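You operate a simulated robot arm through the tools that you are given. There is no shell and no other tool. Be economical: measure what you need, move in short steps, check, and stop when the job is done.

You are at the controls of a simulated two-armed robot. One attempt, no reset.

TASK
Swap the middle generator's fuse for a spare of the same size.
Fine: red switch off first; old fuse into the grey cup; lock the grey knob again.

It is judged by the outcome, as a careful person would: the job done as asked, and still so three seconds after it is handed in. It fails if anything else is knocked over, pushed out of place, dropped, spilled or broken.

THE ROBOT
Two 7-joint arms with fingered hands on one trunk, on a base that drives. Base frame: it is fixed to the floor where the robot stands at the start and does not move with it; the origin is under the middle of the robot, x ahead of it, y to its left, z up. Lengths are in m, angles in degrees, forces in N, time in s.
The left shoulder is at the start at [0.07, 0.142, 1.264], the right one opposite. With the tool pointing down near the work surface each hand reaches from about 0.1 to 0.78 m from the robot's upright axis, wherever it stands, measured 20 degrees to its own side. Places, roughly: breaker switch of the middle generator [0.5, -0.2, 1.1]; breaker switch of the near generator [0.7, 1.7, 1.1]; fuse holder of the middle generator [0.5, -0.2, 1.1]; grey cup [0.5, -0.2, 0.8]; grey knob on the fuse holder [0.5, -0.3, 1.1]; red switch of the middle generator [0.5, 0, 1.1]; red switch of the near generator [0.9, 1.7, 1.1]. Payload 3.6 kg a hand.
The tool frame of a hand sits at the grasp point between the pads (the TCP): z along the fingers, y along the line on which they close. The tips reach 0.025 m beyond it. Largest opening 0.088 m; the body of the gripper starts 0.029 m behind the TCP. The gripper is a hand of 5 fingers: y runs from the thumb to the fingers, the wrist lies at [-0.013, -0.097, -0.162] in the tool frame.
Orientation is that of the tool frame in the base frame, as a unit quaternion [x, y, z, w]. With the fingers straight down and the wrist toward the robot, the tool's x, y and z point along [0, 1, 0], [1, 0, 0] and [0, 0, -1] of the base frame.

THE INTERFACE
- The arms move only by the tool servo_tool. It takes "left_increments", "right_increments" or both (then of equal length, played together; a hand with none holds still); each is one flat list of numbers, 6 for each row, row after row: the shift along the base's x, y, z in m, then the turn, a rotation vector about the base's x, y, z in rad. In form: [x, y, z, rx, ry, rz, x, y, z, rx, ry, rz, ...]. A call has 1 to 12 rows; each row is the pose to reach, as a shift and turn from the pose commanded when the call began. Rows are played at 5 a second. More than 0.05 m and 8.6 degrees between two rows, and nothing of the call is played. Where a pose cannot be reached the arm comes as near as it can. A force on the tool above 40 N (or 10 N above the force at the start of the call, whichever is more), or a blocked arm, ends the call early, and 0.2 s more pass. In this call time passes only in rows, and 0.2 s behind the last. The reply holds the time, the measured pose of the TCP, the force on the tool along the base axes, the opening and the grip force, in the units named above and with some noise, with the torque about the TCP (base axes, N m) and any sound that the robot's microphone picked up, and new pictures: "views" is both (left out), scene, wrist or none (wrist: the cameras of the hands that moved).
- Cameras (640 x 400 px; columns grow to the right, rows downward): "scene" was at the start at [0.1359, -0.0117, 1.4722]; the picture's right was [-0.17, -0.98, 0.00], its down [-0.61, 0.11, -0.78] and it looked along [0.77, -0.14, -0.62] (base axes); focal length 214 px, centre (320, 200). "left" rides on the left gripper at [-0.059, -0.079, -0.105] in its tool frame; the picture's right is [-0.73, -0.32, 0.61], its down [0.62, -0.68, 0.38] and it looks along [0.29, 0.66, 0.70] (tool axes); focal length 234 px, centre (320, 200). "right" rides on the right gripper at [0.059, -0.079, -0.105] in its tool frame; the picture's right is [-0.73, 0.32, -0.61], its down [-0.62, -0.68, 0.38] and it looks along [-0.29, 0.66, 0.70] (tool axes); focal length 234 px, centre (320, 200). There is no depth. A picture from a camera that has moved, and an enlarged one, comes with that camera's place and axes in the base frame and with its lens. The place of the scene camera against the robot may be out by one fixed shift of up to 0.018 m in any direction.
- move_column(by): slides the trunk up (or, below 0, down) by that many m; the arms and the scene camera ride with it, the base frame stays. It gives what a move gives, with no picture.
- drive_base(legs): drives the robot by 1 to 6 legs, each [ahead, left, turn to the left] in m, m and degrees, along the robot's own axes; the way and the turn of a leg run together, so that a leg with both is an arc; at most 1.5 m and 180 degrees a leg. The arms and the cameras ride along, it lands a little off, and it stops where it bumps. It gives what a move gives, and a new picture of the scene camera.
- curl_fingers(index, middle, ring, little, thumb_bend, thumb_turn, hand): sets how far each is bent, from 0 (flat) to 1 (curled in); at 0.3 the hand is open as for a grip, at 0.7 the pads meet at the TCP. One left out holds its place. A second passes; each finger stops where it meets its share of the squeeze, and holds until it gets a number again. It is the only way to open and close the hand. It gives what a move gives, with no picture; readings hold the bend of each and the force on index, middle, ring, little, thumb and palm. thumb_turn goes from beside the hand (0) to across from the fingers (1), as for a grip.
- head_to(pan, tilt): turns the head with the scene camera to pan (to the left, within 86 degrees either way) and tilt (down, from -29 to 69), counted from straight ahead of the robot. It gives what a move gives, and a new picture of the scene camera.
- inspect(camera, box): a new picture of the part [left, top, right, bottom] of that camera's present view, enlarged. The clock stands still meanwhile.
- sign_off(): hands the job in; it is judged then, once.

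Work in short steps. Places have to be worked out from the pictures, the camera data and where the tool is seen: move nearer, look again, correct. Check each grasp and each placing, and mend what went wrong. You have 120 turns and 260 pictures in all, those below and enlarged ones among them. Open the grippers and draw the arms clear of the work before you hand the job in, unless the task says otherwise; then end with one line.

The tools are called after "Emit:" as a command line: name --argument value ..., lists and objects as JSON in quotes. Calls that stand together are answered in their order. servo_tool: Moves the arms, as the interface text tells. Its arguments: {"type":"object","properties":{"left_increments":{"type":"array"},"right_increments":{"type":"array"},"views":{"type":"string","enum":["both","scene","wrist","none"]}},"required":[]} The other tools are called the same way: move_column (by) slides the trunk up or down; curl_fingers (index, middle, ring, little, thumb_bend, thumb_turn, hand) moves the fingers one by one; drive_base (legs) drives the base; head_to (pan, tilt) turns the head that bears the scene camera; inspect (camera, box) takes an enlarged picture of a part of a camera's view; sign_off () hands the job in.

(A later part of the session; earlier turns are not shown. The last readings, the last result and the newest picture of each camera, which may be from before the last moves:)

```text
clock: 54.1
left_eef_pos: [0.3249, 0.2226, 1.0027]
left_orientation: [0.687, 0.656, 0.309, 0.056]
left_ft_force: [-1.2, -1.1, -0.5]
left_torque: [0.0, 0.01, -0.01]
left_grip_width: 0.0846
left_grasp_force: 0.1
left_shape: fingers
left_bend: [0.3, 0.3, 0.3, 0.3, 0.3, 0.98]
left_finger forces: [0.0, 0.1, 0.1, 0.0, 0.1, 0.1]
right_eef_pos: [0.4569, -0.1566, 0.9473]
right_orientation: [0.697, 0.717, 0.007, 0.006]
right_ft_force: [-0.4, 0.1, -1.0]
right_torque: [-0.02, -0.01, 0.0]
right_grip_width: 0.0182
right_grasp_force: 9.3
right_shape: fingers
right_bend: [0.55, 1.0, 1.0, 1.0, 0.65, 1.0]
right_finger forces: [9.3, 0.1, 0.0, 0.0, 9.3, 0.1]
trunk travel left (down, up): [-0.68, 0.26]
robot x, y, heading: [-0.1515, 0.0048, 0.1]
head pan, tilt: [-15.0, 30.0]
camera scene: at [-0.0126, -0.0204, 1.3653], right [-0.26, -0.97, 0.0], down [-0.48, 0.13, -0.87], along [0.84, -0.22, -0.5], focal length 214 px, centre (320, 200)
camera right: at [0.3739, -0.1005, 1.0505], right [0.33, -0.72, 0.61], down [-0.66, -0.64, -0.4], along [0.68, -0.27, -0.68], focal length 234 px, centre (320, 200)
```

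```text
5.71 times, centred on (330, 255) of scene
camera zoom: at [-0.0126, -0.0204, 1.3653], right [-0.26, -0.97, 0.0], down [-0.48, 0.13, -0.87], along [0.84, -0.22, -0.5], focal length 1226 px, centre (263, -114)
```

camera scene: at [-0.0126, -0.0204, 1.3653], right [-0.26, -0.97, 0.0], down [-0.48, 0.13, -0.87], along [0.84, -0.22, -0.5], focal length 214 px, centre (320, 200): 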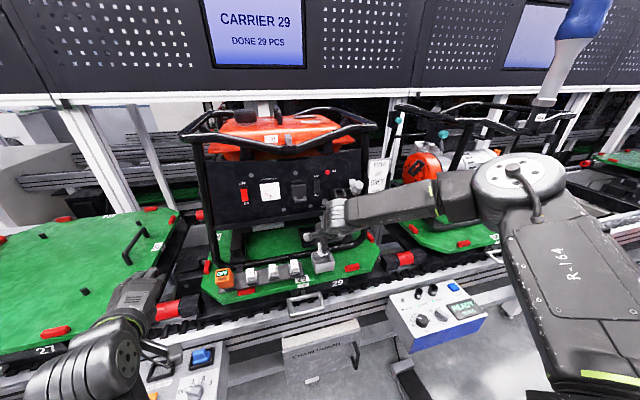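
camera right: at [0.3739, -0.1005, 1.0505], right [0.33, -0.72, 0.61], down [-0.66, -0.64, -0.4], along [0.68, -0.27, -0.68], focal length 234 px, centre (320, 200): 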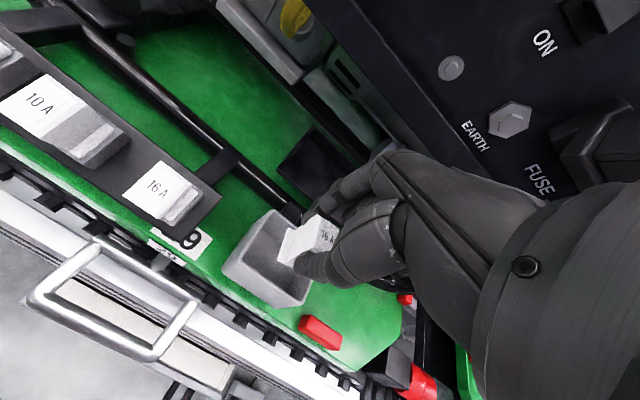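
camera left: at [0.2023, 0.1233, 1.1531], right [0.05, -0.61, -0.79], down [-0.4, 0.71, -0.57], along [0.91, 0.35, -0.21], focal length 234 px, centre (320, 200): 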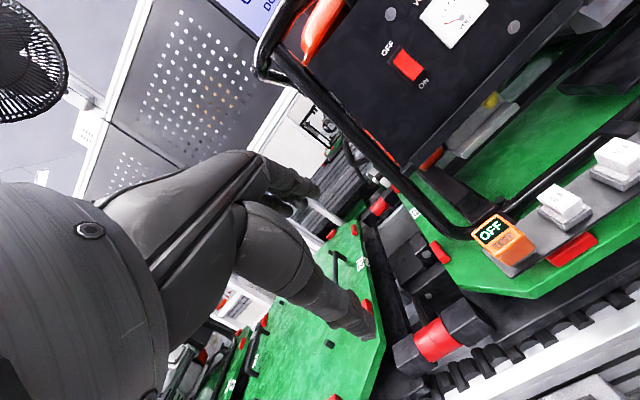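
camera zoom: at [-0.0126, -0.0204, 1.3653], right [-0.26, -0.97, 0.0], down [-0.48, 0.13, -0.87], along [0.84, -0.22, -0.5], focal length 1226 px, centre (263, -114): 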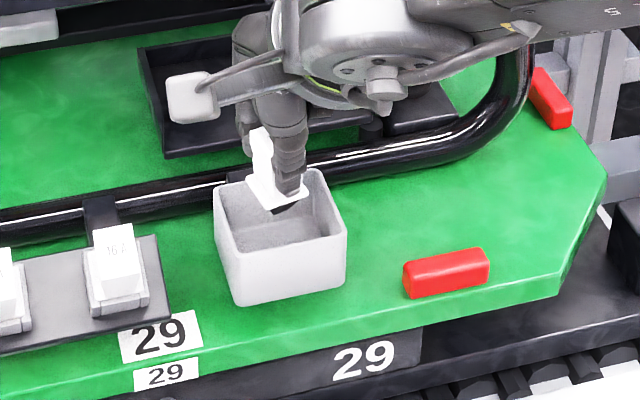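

Refined cup: x 0.443–0.496, y −0.133…−0.195. I centre over (0.465,-0.163) and lower so the fuse is inside the rim while the fingertips stay just at rim height.

Emit:
servo_tool --right_increments '[0.008, -0.006, -0.015, 0, 0, 0, 0.009, -0.007, -0.035, 0, 0, 0, 0.009, -0.007, -0.05, 0, 0, 0]' --views "wrist"

Emit:
inspect --camera "right" --box '[220, 170, 380, 310]'

Emit:
inspect --camera "scene" --box '[280, 220, 380, 290]'

```text
clock: 54.9
left_eef_pos: [0.325, 0.2258, 1.0025]
left_orientation: [0.687, 0.656, 0.308, 0.055]
left_ft_force: [0.2, 0.6, -0.7]
left_torque: [0.04, 0.0, -0.03]
left_grip_width: 0.0849
left_grasp_force: 0.0
left_shape: fingers
left_bend: [0.3, 0.3, 0.3, 0.3, 0.3, 0.98]
left_finger forces: [0.0, 0.1, 0.0, 0.1, 0.1, 0.1]
right_eef_pos: [0.4514, -0.1785, 0.9103]
right_orientation: [0.697, 0.717, 0.006, 0.006]
right_ft_force: [3.8, 2.2, 2.7]
right_torque: [0.04, -0.11, -0.06]
right_grip_width: 0.0182
right_grasp_force: 10.5
right_shape: fingers
right_bend: [0.55, 1.0, 1.0, 1.0, 0.66, 1.0]
right_finger forces: [11.9, 0.1, 0.1, 0.0, 9.3, 0.1]
right hand out of reach, approached as far as the arm can: row 1, 2, 3
trunk travel left (down, up): [-0.68, 0.26]
robot x, y, heading: [-0.1494, -0.003, 0.2]
head pan, tilt: [-15.0, 30.0]
camera right: at [0.3682, -0.1216, 1.0147], right [0.33, -0.72, 0.61], down [-0.66, -0.64, -0.4], along [0.68, -0.27, -0.68], focal length 234 px, centre (320, 200)
```

right: 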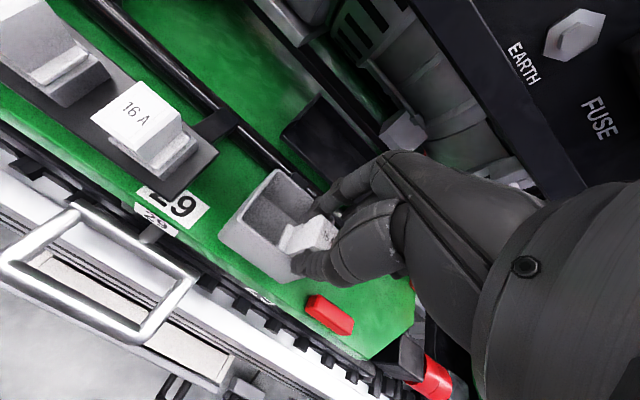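

```text
2.86 times, centred on (300, 240) of right
camera zoom: at [0.3682, -0.1216, 1.0147], right [0.33, -0.72, 0.61], down [-0.66, -0.64, -0.4], along [0.68, -0.27, -0.68], focal length 669 px, centre (377, 86)
```

zoom: 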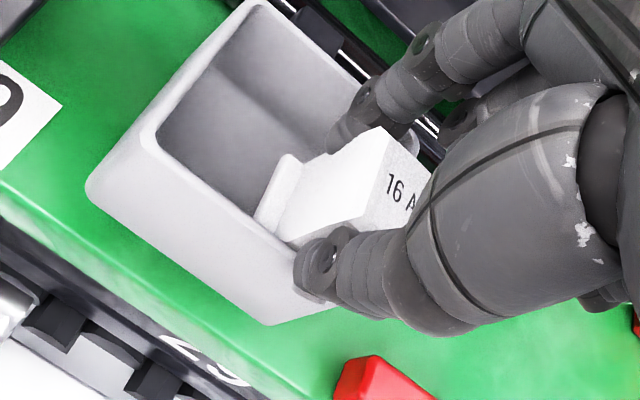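

```text
5.71 times, centred on (330, 255) of scene
camera zoom: at [-0.0113, -0.0196, 1.3652], right [-0.26, -0.97, 0.0], down [-0.48, 0.13, -0.87], along [0.84, -0.22, -0.5], focal length 1226 px, centre (263, -114)
```

zoom: 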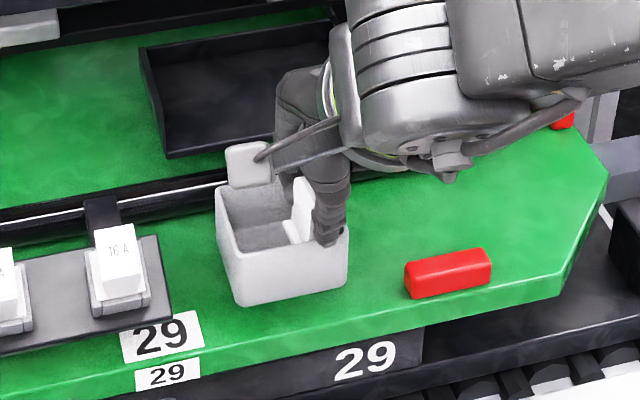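

The arm hit a limit and drifted to the cup's edge (thumb lightly touching the rim). I lift straight up off it, then raise the trunk to its original height for low work.

Emit:
servo_tool --right_increments '[0.002, 0.004, 0.01, 0, 0, 0, 0.004, 0.008, 0.045, 0, 0, 0, 0.0, 0.01, 0.08, 0, 0, 0]' --views "none"

Emit:
inspect --camera "scene" --box '[200, 200, 400, 320]'

```text
clock: 55.7
left_eef_pos: [0.3239, 0.2235, 1.0016]
left_orientation: [0.687, 0.656, 0.308, 0.056]
left_ft_force: [-0.8, 0.2, -0.4]
left_torque: [0.01, -0.03, 0.01]
left_grip_width: 0.0848
left_grasp_force: 0.1
left_shape: fingers
left_bend: [0.3, 0.3, 0.3, 0.3, 0.3, 0.98]
left_finger forces: [0.0, 0.0, 0.0, 0.1, 0.1, 0.0]
right_eef_pos: [0.4498, -0.1671, 0.9921]
right_orientation: [0.697, 0.717, 0.006, 0.006]
right_ft_force: [0.0, 0.2, 0.3]
right_torque: [-0.01, 0.01, 0.0]
right_grip_width: 0.0184
right_grasp_force: 9.2
right_shape: fingers
right_bend: [0.55, 1.0, 1.0, 1.0, 0.66, 1.0]
right_finger forces: [9.6, 0.0, 0.0, 0.1, 9.6, 0.0]
trunk travel left (down, up): [-0.68, 0.26]
robot x, y, heading: [-0.1495, -0.0002, -0.5]
head pan, tilt: [-15.0, 30.0]
```

```text
3.20 times, centred on (300, 260) of scene
camera zoom: at [-0.0132, -0.0198, 1.3653], right [-0.26, -0.97, 0.0], down [-0.48, 0.13, -0.87], along [0.84, -0.23, -0.5], focal length 686 px, centre (384, 8)
```

zoom: 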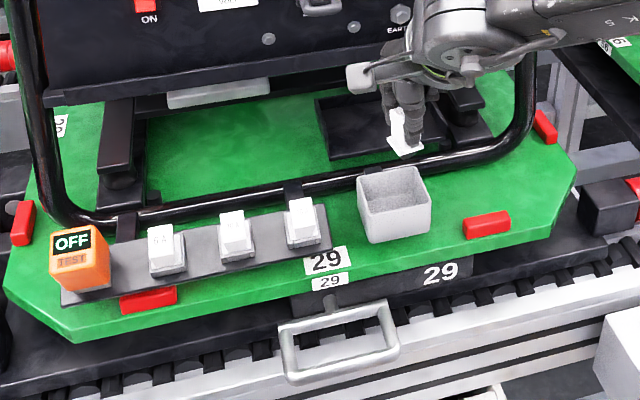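

Cup is unmoved. I draw the hand back 8 cm from the generator, raise the trunk 0.12, and re-approach.

Emit:
servo_tool --right_increments '[-0.045, 0, 0, 0, 0, 0, -0.09, 0, 0, 0, 0, 0]' --views "none"

Emit:
move_column --by 0.12

Emit:
servo_tool --right_increments '[0, 0, -0.045, 0, 0, 0, 0.0, 0.0, -0.09, 0, 0, 0, 0.0, 0.0, -0.125, 0, 0, 0, 0.04, 0.0, -0.135, 0, 0, 0, 0.08, 0.002, -0.145, 0, 0, 0, 0.103, 0.004, -0.155, 0, 0, 0]' --views "wrist"

```text
clock: 56.3
left_eef_pos: [0.3237, 0.2244, 1.0032]
left_orientation: [0.687, 0.656, 0.308, 0.057]
left_ft_force: [-0.2, 0.4, -1.5]
left_torque: [-0.02, 0.0, -0.02]
left_grip_width: 0.0847
left_grasp_force: 0.1
left_shape: fingers
left_bend: [0.3, 0.3, 0.3, 0.3, 0.3, 0.98]
left_finger forces: [0.0, 0.0, 0.0, 0.0, 0.1, 0.1]
right_eef_pos: [0.3577, -0.1675, 0.993]
right_orientation: [0.697, 0.717, 0.006, 0.006]
right_ft_force: [0.2, -0.2, -0.4]
right_torque: [-0.01, -0.01, 0.03]
right_grip_width: 0.0179
right_grasp_force: 9.5
right_shape: fingers
right_bend: [0.55, 1.0, 1.0, 1.0, 0.66, 1.0]
right_finger forces: [9.6, 0.1, 0.0, 0.0, 9.6, 0.0]
trunk travel left (down, up): [-0.68, 0.26]
robot x, y, heading: [-0.1514, 0.0013, -0.3]
head pan, tilt: [-15.0, 30.0]
```

```text
clock: 57.8
left_eef_pos: [0.3252, 0.224, 1.1227]
left_orientation: [0.688, 0.655, 0.308, 0.057]
left_ft_force: [-0.7, 0.9, 0.4]
left_torque: [0.02, -0.01, 0.02]
left_grip_width: 0.0846
left_grasp_force: 0.0
left_shape: fingers
left_bend: [0.3, 0.3, 0.3, 0.3, 0.3, 0.98]
left_finger forces: [0.0, 0.0, 0.0, 0.0, 0.0, 0.1]
right_eef_pos: [0.3582, -0.1653, 1.113]
right_orientation: [0.698, 0.716, 0.006, 0.006]
right_ft_force: [-0.5, -0.5, -0.6]
right_torque: [-0.02, 0.02, -0.01]
right_grip_width: 0.018
right_grasp_force: 9.8
right_shape: fingers
right_bend: [0.55, 1.0, 1.0, 1.0, 0.66, 1.0]
right_finger forces: [9.6, 0.1, 0.0, 0.0, 9.6, 0.1]
trunk travel left (down, up): [-0.8, 0.14]
robot x, y, heading: [-0.1516, 0.0015, -0.0]
head pan, tilt: [-15.0, 30.0]
```

```text
clock: 59.2
left_eef_pos: [0.3252, 0.2229, 1.1219]
left_orientation: [0.687, 0.656, 0.308, 0.056]
left_ft_force: [0.0, 0.3, -0.4]
left_torque: [0.03, 0.01, -0.03]
left_grip_width: 0.0846
left_grasp_force: 0.1
left_shape: fingers
left_bend: [0.3, 0.3, 0.3, 0.3, 0.3, 0.98]
left_finger forces: [0.0, 0.0, 0.0, 0.1, 0.0, 0.0]
right_eef_pos: [0.4258, -0.1905, 0.9972]
right_orientation: [0.696, 0.718, 0.006, 0.006]
right_ft_force: [0.6, 0.3, -0.4]
right_torque: [0.0, 0.01, 0.02]
right_grip_width: 0.018
right_grasp_force: 9.0
right_shape: fingers
right_bend: [0.55, 1.0, 1.0, 1.0, 0.66, 1.0]
right_finger forces: [9.5, 0.0, 0.1, 0.0, 9.4, 0.0]
right hand out of reach, approached as far as the arm can: row 4, 5, 6
trunk travel left (down, up): [-0.8, 0.14]
robot x, y, heading: [-0.1481, -0.0005, 0.0]
head pan, tilt: [-15.0, 30.0]
camera right: at [0.3434, -0.1345, 1.1002], right [0.33, -0.72, 0.61], down [-0.66, -0.64, -0.39], along [0.68, -0.27, -0.68], focal length 234 px, centre (320, 200)
```

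right: 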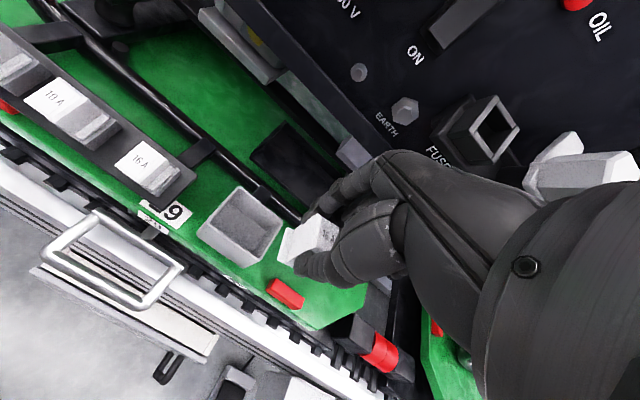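

The limit stems from the wrist angle with the forearm coming from the right. For the cup drop, yaw doesn't matter, so I yaw the hand 30° to let the wrist sit to the right, then try again.

Emit:
servo_tool --right_increments '[0, 0, 0.0, 0, 0, 0.13, 0.0, 0.0, 0.0, 0, 0, 0.26, 0.0, 0.0, 0.0, 0, 0, 0.39, 0.0, 0.0, 0.0, 0, 0, 0.524, 0.02, 0.015, 0.0, 0, 0, 0.524, 0.04, 0.027, -0.02, 0, 0, 0.524]' --views "both"

```text
clock: 60.6
left_eef_pos: [0.3244, 0.2228, 1.1225]
left_orientation: [0.688, 0.655, 0.308, 0.057]
left_ft_force: [0.1, 0.0, -0.5]
left_torque: [0.01, -0.02, 0.0]
left_grip_width: 0.0846
left_grasp_force: 0.1
left_shape: fingers
left_bend: [0.3, 0.3, 0.3, 0.3, 0.3, 0.98]
left_finger forces: [0.0, 0.1, 0.0, 0.0, 0.0, 0.1]
right_eef_pos: [0.4412, -0.1812, 1.0009]
right_orientation: [0.488, 0.873, 0.008, 0.004]
right_ft_force: [-0.8, 0.1, 0.8]
right_torque: [-0.03, 0.03, -0.01]
right_grip_width: 0.0178
right_grasp_force: 9.3
right_shape: fingers
right_bend: [0.55, 1.0, 1.0, 1.0, 0.66, 1.0]
right_finger forces: [9.5, 0.1, 0.1, 0.0, 9.5, 0.1]
right hand out of reach, approached as far as the arm can: row 5, 6
trunk travel left (down, up): [-0.8, 0.14]
robot x, y, heading: [-0.1517, 0.0005, 0.2]
head pan, tilt: [-15.0, 30.0]
camera scene: at [-0.0126, -0.0202, 1.4852], right [-0.26, -0.97, 0.0], down [-0.48, 0.13, -0.87], along [0.84, -0.22, -0.5], focal length 214 px, centre (320, 200)
camera right: at [0.3405, -0.1732, 1.1052], right [0.65, -0.45, 0.61], down [-0.25, -0.88, -0.4], along [0.72, 0.1, -0.68], focal length 234 px, centre (320, 200)
```

scene: 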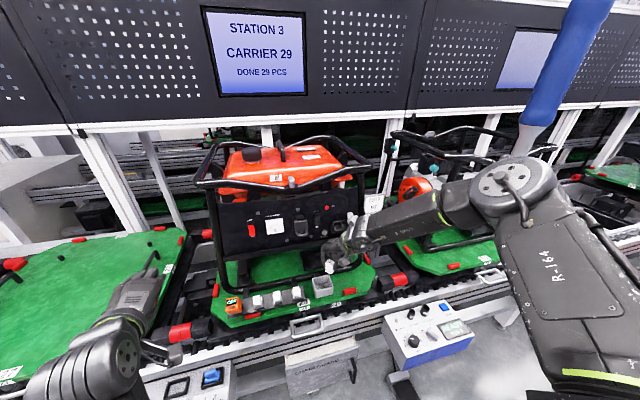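
right: 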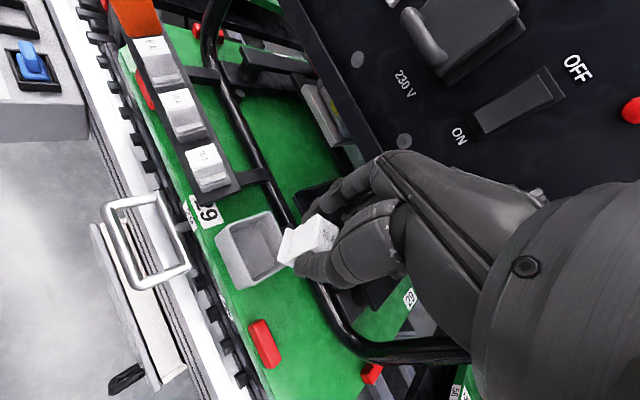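

The reach limit follows the shoulder height, so I need the trunk lower still; first the left hand must be higher. I move the left hand outward/up, and lift the right hand slightly.

Emit:
servo_tool --left_increments '[0.02, 0.03, 0.01, 0, 0, 0, 0.03, 0.06, 0.03, 0, 0, 0, 0.03, 0.09, 0.06, 0, 0, 0, 0.03, 0.11, 0.1, 0, 0, 0, 0.03, 0.12, 0.14, 0, 0, 0, 0.03, 0.12, 0.18, 0, 0, 0]' --views "none"

Emit:
servo_tool --right_increments '[-0.03, 0, 0.03, 0, 0, 0, -0.06, 0.0, 0.07, 0, 0, 0, -0.08, 0.0, 0.1, 0, 0, 0]' --views "scene"

```text
clock: 61.1
left_eef_pos: [0.3455, 0.3145, 1.1494]
left_orientation: [0.668, 0.65, 0.361, -0.011]
left_ft_force: [1.0, 0.4, -0.6]
left_torque: [-0.02, 0.01, 0.03]
left_grip_width: 0.0849
left_grasp_force: 0.0
left_shape: fingers
left_bend: [0.3, 0.3, 0.3, 0.3, 0.3, 0.98]
left_finger forces: [0.0, 0.0, 0.1, 0.1, 0.1, 0.0]
left hand out of reach, approached as far as the arm can: row 2
right_eef_pos: [0.4412, -0.1795, 1.0024]
right_orientation: [0.487, 0.873, 0.007, 0.004]
right_ft_force: [0.1, 0.3, 0.0]
right_torque: [0.0, -0.05, 0.0]
right_grip_width: 0.0179
right_grasp_force: 9.4
right_shape: fingers
right_bend: [0.55, 1.0, 1.0, 1.0, 0.66, 1.0]
right_finger forces: [9.5, 0.0, 0.1, 0.1, 9.5, 0.0]
trunk travel left (down, up): [-0.8, 0.14]
robot x, y, heading: [-0.1497, -0.0019, 0.1]
head pan, tilt: [-15.0, 30.0]
stopped in row 2 (left hand): the arm was blocked; the commanded pose is now the measured one
```

```text
clock: 61.9
left_eef_pos: [0.344, 0.3149, 1.1489]
left_orientation: [0.668, 0.65, 0.362, -0.01]
left_ft_force: [-0.3, -0.1, -1.0]
left_torque: [-0.03, 0.03, -0.02]
left_grip_width: 0.0845
left_grasp_force: 0.0
left_shape: fingers
left_bend: [0.3, 0.3, 0.3, 0.3, 0.3, 0.98]
left_finger forces: [0.0, 0.0, 0.0, 0.0, 0.0, 0.1]
right_eef_pos: [0.3585, -0.1778, 1.1023]
right_orientation: [0.487, 0.873, 0.008, 0.004]
right_ft_force: [0.2, -0.8, -0.8]
right_torque: [0.01, -0.04, -0.02]
right_grip_width: 0.0178
right_grasp_force: 8.8
right_shape: fingers
right_bend: [0.55, 1.0, 1.0, 1.0, 0.66, 1.0]
right_finger forces: [9.4, 0.1, 0.0, 0.0, 9.4, 0.0]
trunk travel left (down, up): [-0.8, 0.14]
robot x, y, heading: [-0.1546, 0.0003, 0.2]
head pan, tilt: [-15.0, 30.0]
camera scene: at [-0.0136, -0.02, 1.4853], right [-0.26, -0.97, 0.0], down [-0.48, 0.13, -0.87], along [0.84, -0.22, -0.5], focal length 214 px, centre (320, 200)
```

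scene: 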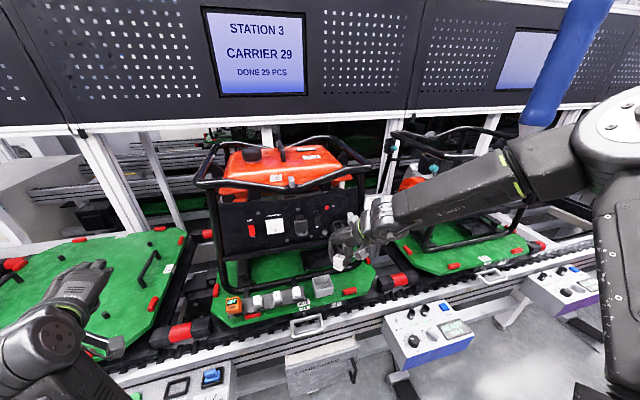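

The left hand does move outward. I continue it up and outward in another call.

Emit:
servo_tool --left_increments '[0.0, 0.01, 0.03, 0, 0, 0, 0.0, 0.02, 0.06, 0, 0, 0, 0.0, 0.03, 0.1, 0, 0, 0, 0.0, 0.03, 0.14, 0, 0, 0, 0, 0.03, 0.18, 0, 0, 0]' --views "scene"

```text
clock: 63.1
left_eef_pos: [0.4144, 0.355, 1.234]
left_orientation: [0.664, 0.652, 0.365, -0.013]
left_ft_force: [-0.5, -0.2, 0.7]
left_torque: [0.01, -0.03, 0.02]
left_grip_width: 0.0851
left_grasp_force: 0.0
left_shape: fingers
left_bend: [0.3, 0.3, 0.3, 0.3, 0.3, 0.98]
left_finger forces: [0.0, 0.0, 0.1, 0.1, 0.0, 0.0]
left hand out of reach, approached as far as the arm can: row 1, 2, 3, 4, 5
right_eef_pos: [0.3623, -0.1782, 1.1011]
right_orientation: [0.486, 0.874, 0.008, 0.004]
right_ft_force: [0.5, 0.3, 0.5]
right_torque: [0.01, 0.0, 0.01]
right_grip_width: 0.0177
right_grasp_force: 9.1
right_shape: fingers
right_bend: [0.55, 1.0, 1.0, 1.0, 0.66, 1.0]
right_finger forces: [9.5, 0.0, 0.0, 0.0, 9.3, 0.0]
trunk travel left (down, up): [-0.8, 0.14]
robot x, y, heading: [-0.1497, -0.0027, 0.2]
head pan, tilt: [-15.0, 30.0]
camera scene: at [-0.0114, -0.0204, 1.485], right [-0.26, -0.97, 0.0], down [-0.48, 0.13, -0.87], along [0.84, -0.22, -0.5], focal length 214 px, centre (320, 200)
```

scene: 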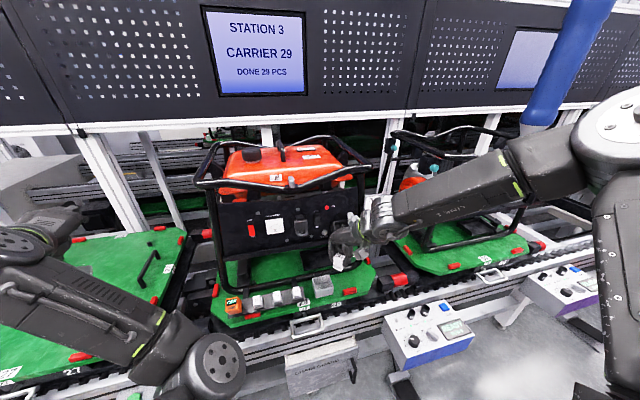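

Left hand is high and clear now. I lift the right hand 8 cm, lower the trunk 0.2 m, and look.

Emit:
servo_tool --right_increments '[0, 0, 0.04, 0, 0, 0, 0, 0, 0.08, 0, 0, 0]' --views "none"

Emit:
move_column --by -0.2

Emit:
head_to --pan -10 --tilt 32

```text
clock: 63.7
left_eef_pos: [0.4139, 0.3555, 1.2361]
left_orientation: [0.663, 0.652, 0.366, -0.012]
left_ft_force: [0.9, -1.3, 0.1]
left_torque: [0.01, -0.02, -0.03]
left_grip_width: 0.0846
left_grasp_force: 0.0
left_shape: fingers
left_bend: [0.3, 0.3, 0.3, 0.3, 0.3, 0.98]
left_finger forces: [0.1, 0.0, 0.0, 0.1, 0.1, 0.0]
right_eef_pos: [0.3583, -0.1797, 1.182]
right_orientation: [0.486, 0.874, 0.007, 0.004]
right_ft_force: [0.4, 1.0, 0.0]
right_torque: [-0.01, -0.02, -0.04]
right_grip_width: 0.018
right_grasp_force: 9.1
right_shape: fingers
right_bend: [0.55, 1.0, 1.0, 1.0, 0.66, 1.0]
right_finger forces: [9.4, 0.1, 0.1, 0.0, 9.4, 0.0]
trunk travel left (down, up): [-0.8, 0.14]
robot x, y, heading: [-0.1474, -0.0028, -0.2]
head pan, tilt: [-15.0, 30.0]
```

```text
clock: 65.9
left_eef_pos: [0.415, 0.3566, 1.0345]
left_orientation: [0.664, 0.652, 0.366, -0.013]
left_ft_force: [0.1, -0.4, -0.5]
left_torque: [0.02, 0.0, 0.0]
left_grip_width: 0.0847
left_grasp_force: 0.1
left_shape: fingers
left_bend: [0.3, 0.3, 0.3, 0.3, 0.3, 0.98]
left_finger forces: [0.1, 0.0, 0.0, 0.0, 0.1, 0.1]
right_eef_pos: [0.3598, -0.1788, 0.9818]
right_orientation: [0.487, 0.873, 0.007, 0.004]
right_ft_force: [-0.8, -0.8, 0.3]
right_torque: [0.0, -0.02, 0.0]
right_grip_width: 0.018
right_grasp_force: 9.1
right_shape: fingers
right_bend: [0.55, 1.0, 1.0, 1.0, 0.66, 1.0]
right_finger forces: [9.3, 0.0, 0.0, 0.0, 9.4, 0.1]
trunk travel left (down, up): [-0.6, 0.34]
robot x, y, heading: [-0.1542, -0.0004, -0.1]
head pan, tilt: [-15.0, 30.0]
```

```text
clock: 66.6
left_eef_pos: [0.4129, 0.356, 1.0343]
left_orientation: [0.664, 0.652, 0.365, -0.012]
left_ft_force: [-0.3, 0.6, 1.3]
left_torque: [-0.02, 0.01, 0.01]
left_grip_width: 0.0849
left_grasp_force: 0.0
left_shape: fingers
left_bend: [0.3, 0.3, 0.3, 0.3, 0.3, 0.98]
left_finger forces: [0.1, 0.1, 0.0, 0.0, 0.1, 0.0]
right_eef_pos: [0.359, -0.179, 0.9815]
right_orientation: [0.487, 0.873, 0.008, 0.004]
right_ft_force: [0.1, -0.3, -0.7]
right_torque: [-0.03, -0.02, 0.0]
right_grip_width: 0.0181
right_grasp_force: 9.3
right_shape: fingers
right_bend: [0.55, 1.0, 1.0, 1.0, 0.66, 1.0]
right_finger forces: [9.4, 0.0, 0.0, 0.0, 9.3, 0.0]
trunk travel left (down, up): [-0.6, 0.34]
robot x, y, heading: [-0.1486, -0.0042, -0.2]
head pan, tilt: [-10.0, 32.0]
camera scene: at [-0.0113, -0.0122, 1.2821], right [-0.17, -0.98, 0.0], down [-0.52, 0.09, -0.85], along [0.83, -0.15, -0.53], focal length 214 px, centre (320, 200)
```

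scene: 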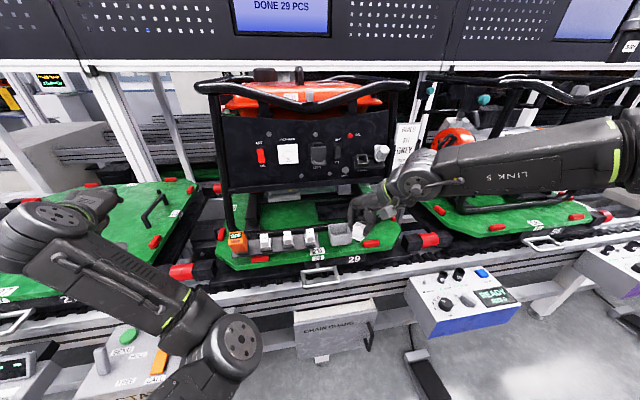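

Clear. Move over the cup again and lower.

Emit:
servo_tool --right_increments '[0.04, 0.006, 0, 0, 0, 0, 0.08, 0.012, -0.01, 0, 0, 0, 0.106, 0.015, -0.03, 0, 0, 0]' --views "wrist"

Emit:
inspect --camera "right" --box '[200, 170, 380, 310]'

```text
clock: 67.4
left_eef_pos: [0.4143, 0.3564, 1.0333]
left_orientation: [0.663, 0.653, 0.366, -0.013]
left_ft_force: [1.0, -0.9, -0.2]
left_torque: [-0.02, 0.0, -0.01]
left_grip_width: 0.0848
left_grasp_force: 0.1
left_shape: fingers
left_bend: [0.3, 0.3, 0.3, 0.3, 0.3, 0.98]
left_finger forces: [0.0, 0.0, 0.0, 0.1, 0.0, 0.0]
right_eef_pos: [0.4665, -0.1606, 0.9487]
right_orientation: [0.487, 0.873, 0.007, 0.004]
right_ft_force: [0.0, -0.3, -0.3]
right_torque: [-0.01, 0.0, 0.02]
right_grip_width: 0.0181
right_grasp_force: 9.6
right_shape: fingers
right_bend: [0.55, 1.0, 1.0, 1.0, 0.66, 1.0]
right_finger forces: [9.5, 0.0, 0.0, 0.1, 9.3, 0.1]
trunk travel left (down, up): [-0.6, 0.34]
robot x, y, heading: [-0.1533, 0.0002, 0.2]
head pan, tilt: [-10.0, 32.0]
camera right: at [0.3666, -0.1536, 1.0528], right [0.65, -0.45, 0.61], down [-0.25, -0.89, -0.39], along [0.72, 0.1, -0.69], focal length 234 px, centre (320, 200)
```

right: 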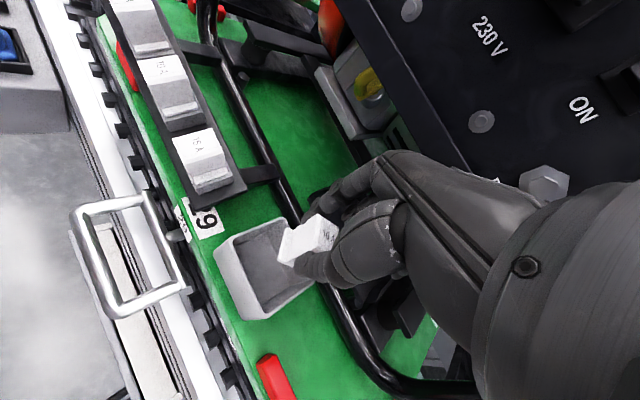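

```text
2.86 times, centred on (290, 240) of right
camera zoom: at [0.3666, -0.1536, 1.0528], right [0.65, -0.45, 0.61], down [-0.25, -0.89, -0.39], along [0.72, 0.1, -0.69], focal length 669 px, centre (406, 86)
```

zoom: 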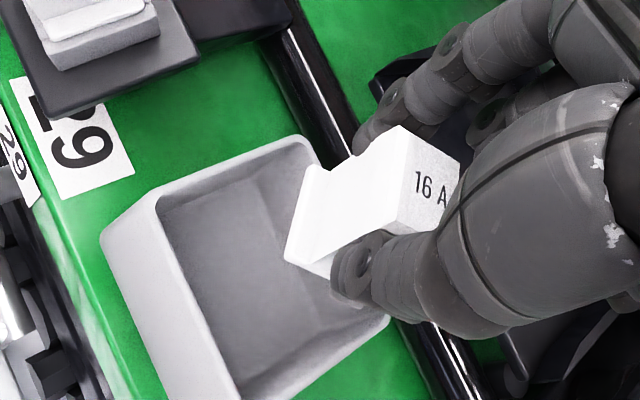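

Now reachable. I yaw 14° more so the pinch lies along the cup's diagonal and lower until the tips are just within the rim.

Emit:
servo_tool --right_increments '[0.001, -0.002, -0.008, 0, 0, 0.12, 0.002, -0.003, -0.02, 0, 0, 0.24, 0.002, -0.003, -0.035, 0, 0, 0.24, 0.002, -0.003, -0.05, 0, 0, 0.24]' --views "wrist"

Emit:
inspect --camera "right" --box '[200, 170, 380, 310]'

Emit:
inspect --camera "scene" --box '[300, 190, 400, 270]'

```text
clock: 68.4
left_eef_pos: [0.4133, 0.3559, 1.0343]
left_orientation: [0.663, 0.652, 0.366, -0.013]
left_ft_force: [-1.0, -0.2, 0.4]
left_torque: [0.01, 0.01, 0.01]
left_grip_width: 0.0848
left_grasp_force: 0.1
left_shape: fingers
left_bend: [0.3, 0.3, 0.3, 0.3, 0.3, 0.98]
left_finger forces: [0.0, 0.0, 0.0, 0.0, 0.0, 0.0]
right_eef_pos: [0.4153, -0.1288, 0.9014]
right_orientation: [0.385, 0.923, 0.007, 0.007]
right_ft_force: [1.5, 0.0, -1.0]
right_torque: [-0.03, 0.02, -0.01]
right_grip_width: 0.012
right_grasp_force: 7.9
right_shape: fingers
right_bend: [0.59, 1.0, 1.0, 1.0, 0.67, 1.0]
right_finger forces: [7.8, 0.1, 0.0, 0.0, 8.2, 0.0]
right hand out of reach, approached as far as the arm can: row 1, 2, 3, 4
trunk travel left (down, up): [-0.6, 0.34]
robot x, y, heading: [-0.1508, -0.0005, 0.1]
head pan, tilt: [-10.0, 32.0]
camera right: at [0.3162, -0.1439, 1.0061], right [0.73, -0.29, 0.62], down [-0.04, -0.92, -0.39], along [0.69, 0.26, -0.68], focal length 234 px, centre (320, 200)
```

right: 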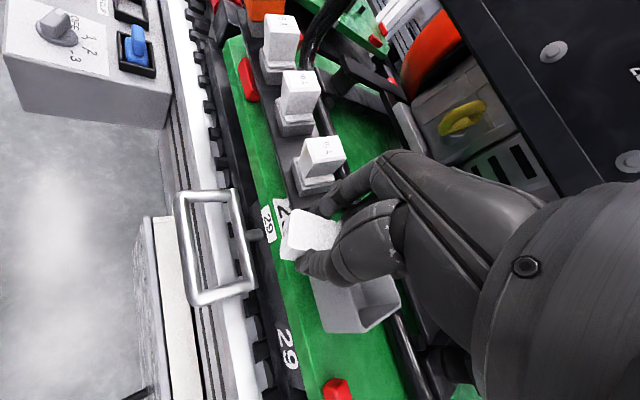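

```text
2.86 times, centred on (290, 240) of right
camera zoom: at [0.3162, -0.1439, 1.0061], right [0.73, -0.29, 0.62], down [-0.04, -0.92, -0.39], along [0.69, 0.26, -0.68], focal length 669 px, centre (406, 86)
```

zoom: 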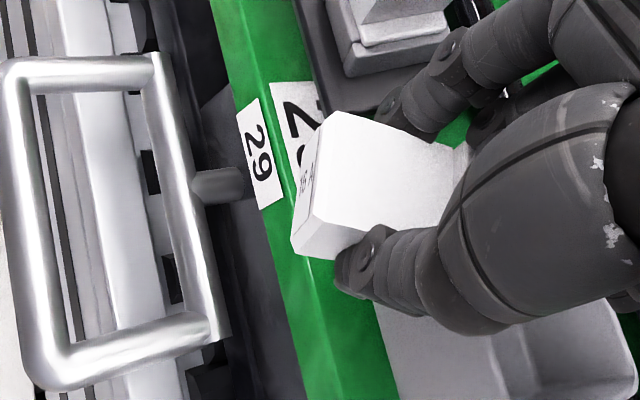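

```text
5.00 times, centred on (350, 230) of scene
camera zoom: at [-0.0113, -0.0119, 1.282], right [-0.17, -0.98, 0.0], down [-0.52, 0.09, -0.85], along [0.83, -0.15, -0.53], focal length 1072 px, centre (170, 50)
```

zoom: 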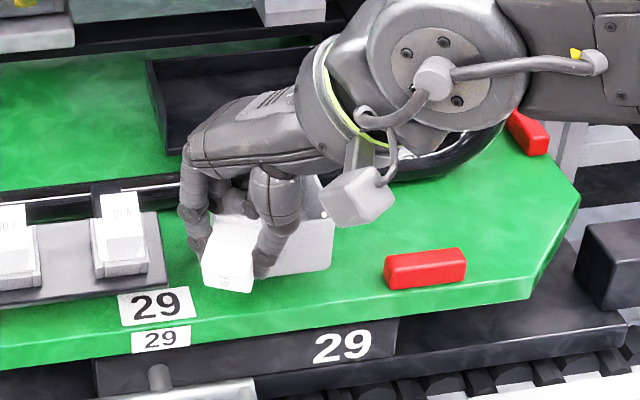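

The arm drifted off target at its limit and the fuse swivelled in the pinch (still held). I lift straight up at once and check everything.

Emit:
servo_tool --right_increments '[0, 0, 0.03, 0, 0, 0, 0, 0, 0.06, 0, 0, 0]' --views "wrist"

Emit:
inspect --camera "scene" --box '[220, 180, 420, 290]'

Emit:
inspect --camera "right" --box '[200, 170, 400, 350]'

```text
clock: 69.0
left_eef_pos: [0.4131, 0.3568, 1.0348]
left_orientation: [0.664, 0.652, 0.366, -0.013]
left_ft_force: [0.1, 1.1, -0.4]
left_torque: [-0.01, 0.0, -0.01]
left_grip_width: 0.0845
left_grasp_force: 0.2
left_shape: fingers
left_bend: [0.3, 0.3, 0.3, 0.3, 0.3, 0.98]
left_finger forces: [0.0, 0.0, 0.0, 0.0, 0.0, 0.0]
right_eef_pos: [0.4102, -0.1195, 0.9617]
right_orientation: [0.382, 0.924, 0.007, 0.004]
right_ft_force: [0.2, -1.1, -0.4]
right_torque: [-0.01, -0.01, -0.01]
right_grip_width: 0.0119
right_grasp_force: 7.8
right_shape: fingers
right_bend: [0.59, 1.0, 1.0, 1.0, 0.67, 1.0]
right_finger forces: [8.4, 0.0, 0.0, 0.1, 8.5, 0.1]
right hand out of reach, approached as far as the arm can: row 1, 2
trunk travel left (down, up): [-0.6, 0.34]
robot x, y, heading: [-0.1471, 0.0018, 0.3]
head pan, tilt: [-10.0, 32.0]
camera right: at [0.3108, -0.1358, 1.0662], right [0.73, -0.29, 0.62], down [-0.03, -0.92, -0.39], along [0.68, 0.27, -0.68], focal length 234 px, centre (320, 200)
```

right: 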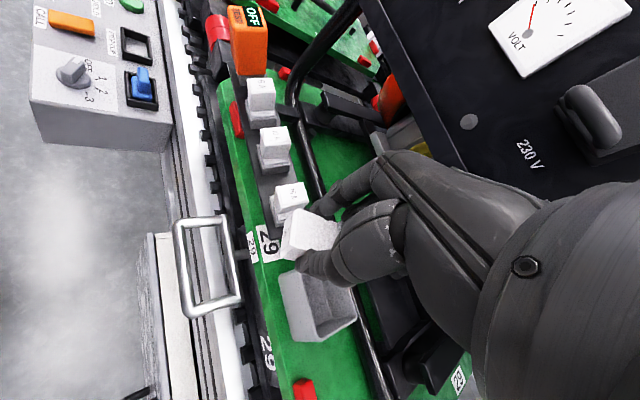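

```text
3.20 times, centred on (320, 235) of scene
camera zoom: at [-0.0115, -0.0118, 1.282], right [-0.17, -0.98, 0.0], down [-0.52, 0.09, -0.85], along [0.83, -0.15, -0.53], focal length 686 px, centre (320, 88)
```

zoom: 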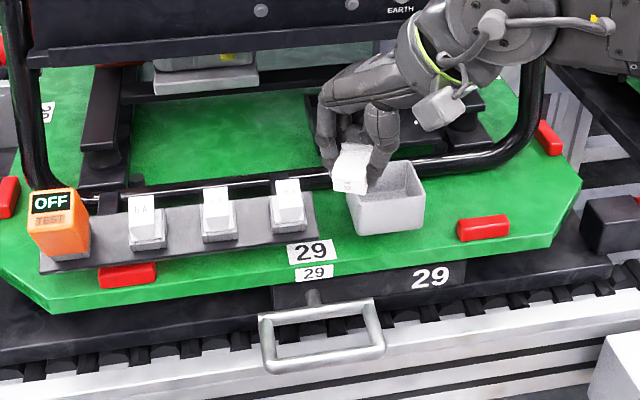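

```text
2.22 times, centred on (300, 260) of right
camera zoom: at [0.3108, -0.1358, 1.0662], right [0.73, -0.29, 0.62], down [-0.03, -0.92, -0.39], along [0.68, 0.27, -0.68], focal length 520 px, centre (364, 67)
```

zoom: 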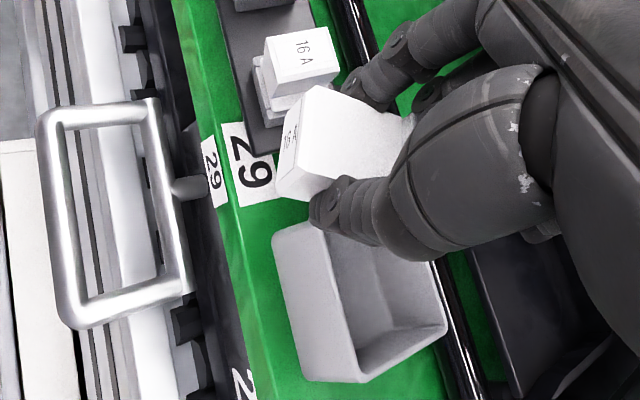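

Cup and rack are unmoved; the fuse is still held, turned sideways. I return to the reachable yaw over the cup centre, and will lower with the trunk instead of the arm.

Emit:
servo_tool --right_increments '[0.02, -0.012, 0.01, 0, 0, -0.12, 0.04, -0.028, 0.005, 0, 0, -0.24, 0.058, -0.045, -0.005, 0, 0, -0.24]' --views "wrist"

Emit:
inspect --camera "right" --box '[200, 170, 400, 330]'

Emit:
inspect --camera "scene" --box '[300, 190, 400, 270]'

```text
clock: 69.8
left_eef_pos: [0.4152, 0.3551, 1.0341]
left_orientation: [0.663, 0.653, 0.366, -0.013]
left_ft_force: [-0.2, -0.7, 0.0]
left_torque: [0.0, 0.02, -0.02]
left_grip_width: 0.0848
left_grasp_force: 0.0
left_shape: fingers
left_bend: [0.3, 0.3, 0.3, 0.3, 0.3, 0.98]
left_finger forces: [0.0, 0.0, 0.0, 0.0, 0.0, 0.1]
right_eef_pos: [0.4689, -0.1682, 0.9567]
right_orientation: [0.488, 0.873, 0.008, 0.004]
right_ft_force: [-0.4, -0.4, 0.0]
right_torque: [0.01, 0.0, 0.0]
right_grip_width: 0.0121
right_grasp_force: 8.8
right_shape: fingers
right_bend: [0.59, 1.0, 1.0, 1.0, 0.67, 1.0]
right_finger forces: [8.4, 0.1, 0.1, 0.0, 8.4, 0.0]
trunk travel left (down, up): [-0.6, 0.34]
robot x, y, heading: [-0.153, 0.001, 0.0]
head pan, tilt: [-10.0, 32.0]
camera right: at [0.3684, -0.1604, 1.061], right [0.65, -0.45, 0.61], down [-0.25, -0.88, -0.39], along [0.72, 0.1, -0.69], focal length 234 px, centre (320, 200)
```

right: 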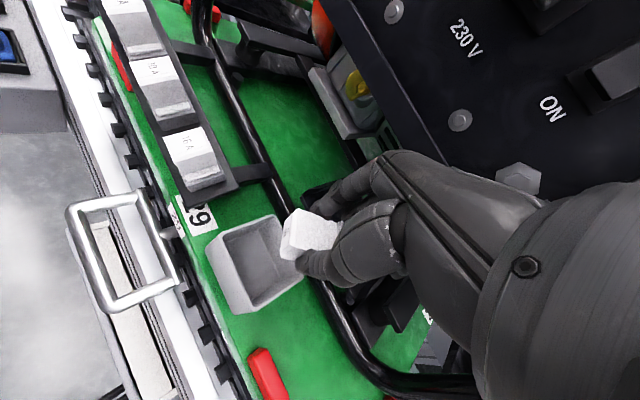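

```text
2.50 times, centred on (300, 250) of right
camera zoom: at [0.3684, -0.1604, 1.061], right [0.65, -0.45, 0.61], down [-0.25, -0.88, -0.39], along [0.72, 0.1, -0.69], focal length 585 px, centre (370, 75)
```

zoom: 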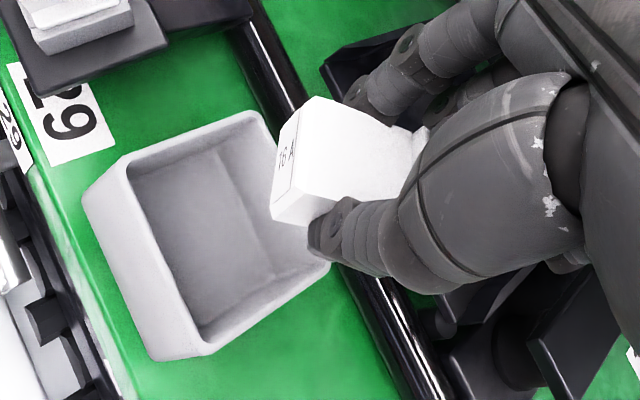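

```text
5.00 times, centred on (350, 230) of scene
camera zoom: at [-0.0104, -0.0128, 1.2819], right [-0.17, -0.98, 0.0], down [-0.52, 0.09, -0.85], along [0.83, -0.15, -0.53], focal length 1072 px, centre (170, 50)
```

zoom: 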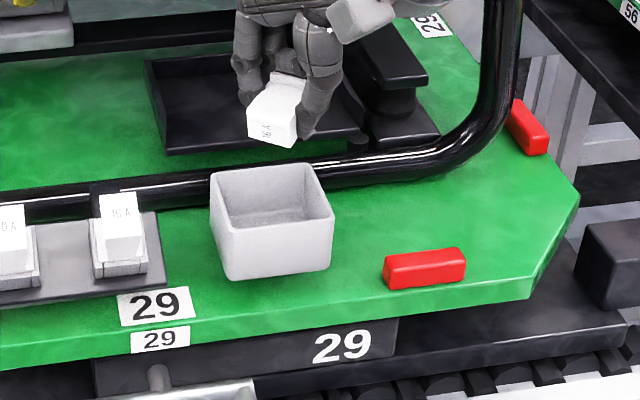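

Fuse is above the cup centre. I lower the whole trunk 0.05 m so the fuse goes inside the rim, and look.

Emit:
move_column --by -0.05

Emit:
inspect --camera "right" --box '[200, 170, 400, 330]'

Emit:
inspect --camera "scene" --box '[300, 170, 400, 250]'

```text
clock: 70.7
left_eef_pos: [0.4125, 0.3558, 0.9846]
left_orientation: [0.664, 0.652, 0.366, -0.013]
left_ft_force: [0.0, 0.2, 0.2]
left_torque: [-0.01, 0.02, 0.02]
left_grip_width: 0.0848
left_grasp_force: 0.0
left_shape: fingers
left_bend: [0.3, 0.3, 0.3, 0.3, 0.3, 0.98]
left_finger forces: [0.1, 0.0, 0.0, 0.0, 0.0, 0.1]
right_eef_pos: [0.4672, -0.1679, 0.9085]
right_orientation: [0.487, 0.873, 0.007, 0.004]
right_ft_force: [-0.3, 0.4, 0.2]
right_torque: [0.01, 0.01, 0.02]
right_grip_width: 0.0121
right_grasp_force: 8.3
right_shape: fingers
right_bend: [0.59, 1.0, 1.0, 1.0, 0.67, 1.0]
right_finger forces: [8.5, 0.1, 0.1, 0.1, 8.4, 0.0]
trunk travel left (down, up): [-0.55, 0.39]
robot x, y, heading: [-0.1518, 0.0015, -0.1]
head pan, tilt: [-10.0, 32.0]
```

```text
2.50 times, centred on (300, 250) of right
camera zoom: at [0.3673, -0.1598, 1.0118], right [0.65, -0.45, 0.61], down [-0.25, -0.89, -0.4], along [0.72, 0.1, -0.68], focal length 585 px, centre (370, 75)
```

zoom: 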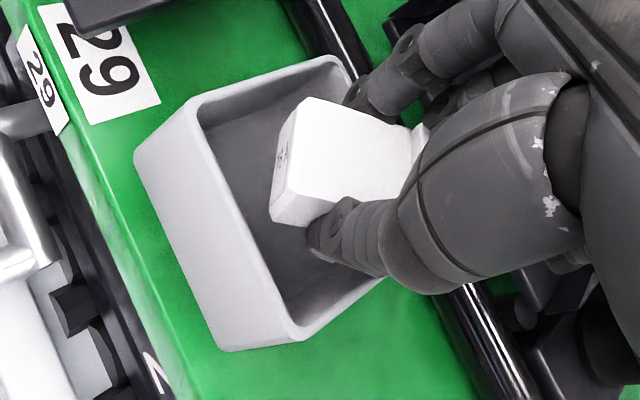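

```text
5.00 times, centred on (350, 210) of scene
camera zoom: at [-0.0116, -0.0121, 1.2321], right [-0.17, -0.98, 0.0], down [-0.52, 0.09, -0.85], along [0.84, -0.15, -0.53], focal length 1072 px, centre (170, 150)
```

zoom: 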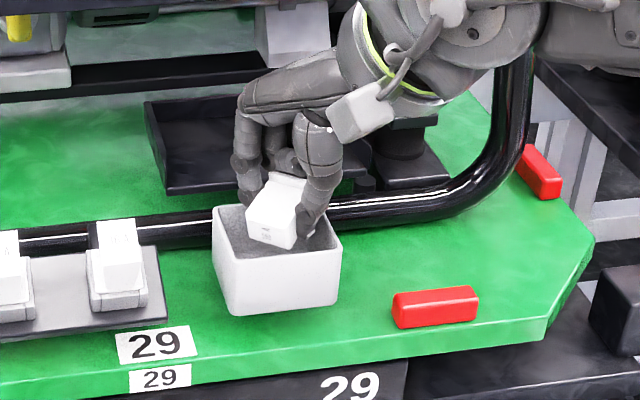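

The fuse is between the rim walls. I lower another 12 mm and release gently.

Emit:
move_column --by -0.012

Emit:
curl_fingers --hand "right" --index 0.5 --thumb_bend 0.56

Emit:
inspect --camera "right" --box '[200, 170, 400, 330]'

Emit:
inspect --camera "scene" --box '[300, 170, 400, 250]'

```text
clock: 71.3
left_eef_pos: [0.4126, 0.3554, 0.9716]
left_orientation: [0.663, 0.653, 0.367, -0.014]
left_ft_force: [-0.2, 0.0, 0.2]
left_torque: [-0.01, -0.01, 0.0]
left_grip_width: 0.085
left_grasp_force: 0.1
left_shape: fingers
left_bend: [0.3, 0.3, 0.3, 0.3, 0.3, 0.98]
left_finger forces: [0.0, 0.0, 0.0, 0.0, 0.0, 0.0]
right_eef_pos: [0.4677, -0.1673, 0.896]
right_orientation: [0.487, 0.873, 0.007, 0.004]
right_ft_force: [-0.3, 0.8, 0.6]
right_torque: [0.06, 0.02, -0.01]
right_grip_width: 0.0123
right_grasp_force: 9.2
right_shape: fingers
right_bend: [0.59, 1.0, 1.0, 1.0, 0.67, 1.0]
right_finger forces: [9.2, 0.0, 0.1, 0.0, 8.5, 0.1]
trunk travel left (down, up): [-0.538, 0.402]
robot x, y, heading: [-0.1501, 0.0002, 0.0]
head pan, tilt: [-10.0, 32.0]
```

```text
clock: 72.3
left_eef_pos: [0.4127, 0.3556, 0.9728]
left_orientation: [0.663, 0.653, 0.366, -0.012]
left_ft_force: [-0.8, 0.0, -0.3]
left_torque: [0.02, 0.02, -0.02]
left_grip_width: 0.0849
left_grasp_force: 0.0
left_shape: fingers
left_bend: [0.3, 0.3, 0.3, 0.3, 0.3, 0.98]
left_finger forces: [0.0, 0.1, 0.0, 0.0, 0.1, 0.0]
right_eef_pos: [0.4667, -0.1689, 0.8967]
right_orientation: [0.487, 0.874, 0.007, 0.005]
right_ft_force: [-3.8, 0.6, 0.7]
right_torque: [0.01, 0.02, 0.05]
right_grip_width: 0.0296
right_grasp_force: 2.1
right_shape: fingers
right_bend: [0.54, 1.0, 1.0, 1.0, 0.56, 1.0]
right_finger forces: [3.8, 0.0, 0.1, 0.0, 0.3, 0.0]
trunk travel left (down, up): [-0.538, 0.402]
robot x, y, heading: [-0.1523, 0.0013, 0.0]
head pan, tilt: [-10.0, 32.0]
```

```text
2.50 times, centred on (300, 250) of right
camera zoom: at [0.3668, -0.1599, 1.0], right [0.65, -0.45, 0.61], down [-0.25, -0.89, -0.4], along [0.72, 0.1, -0.68], focal length 585 px, centre (370, 75)
```

zoom: 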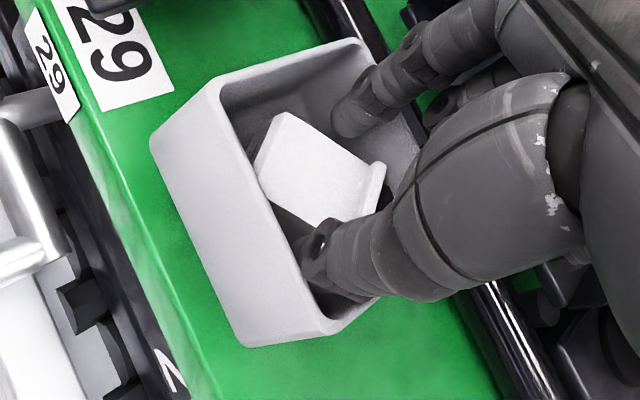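

```text
5.00 times, centred on (350, 210) of scene
camera zoom: at [-0.0122, -0.0122, 1.2201], right [-0.17, -0.98, 0.0], down [-0.52, 0.09, -0.85], along [0.84, -0.15, -0.53], focal length 1072 px, centre (170, 150)
```

zoom: 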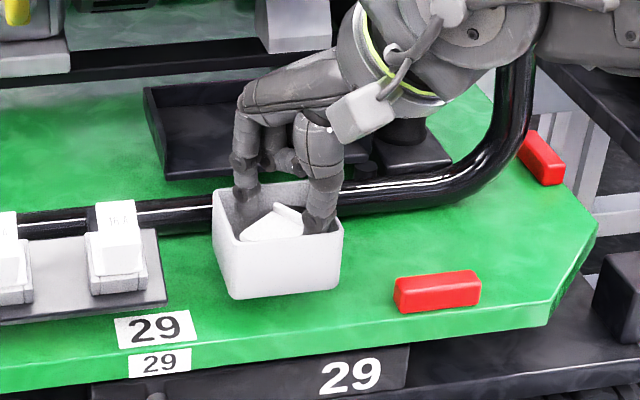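

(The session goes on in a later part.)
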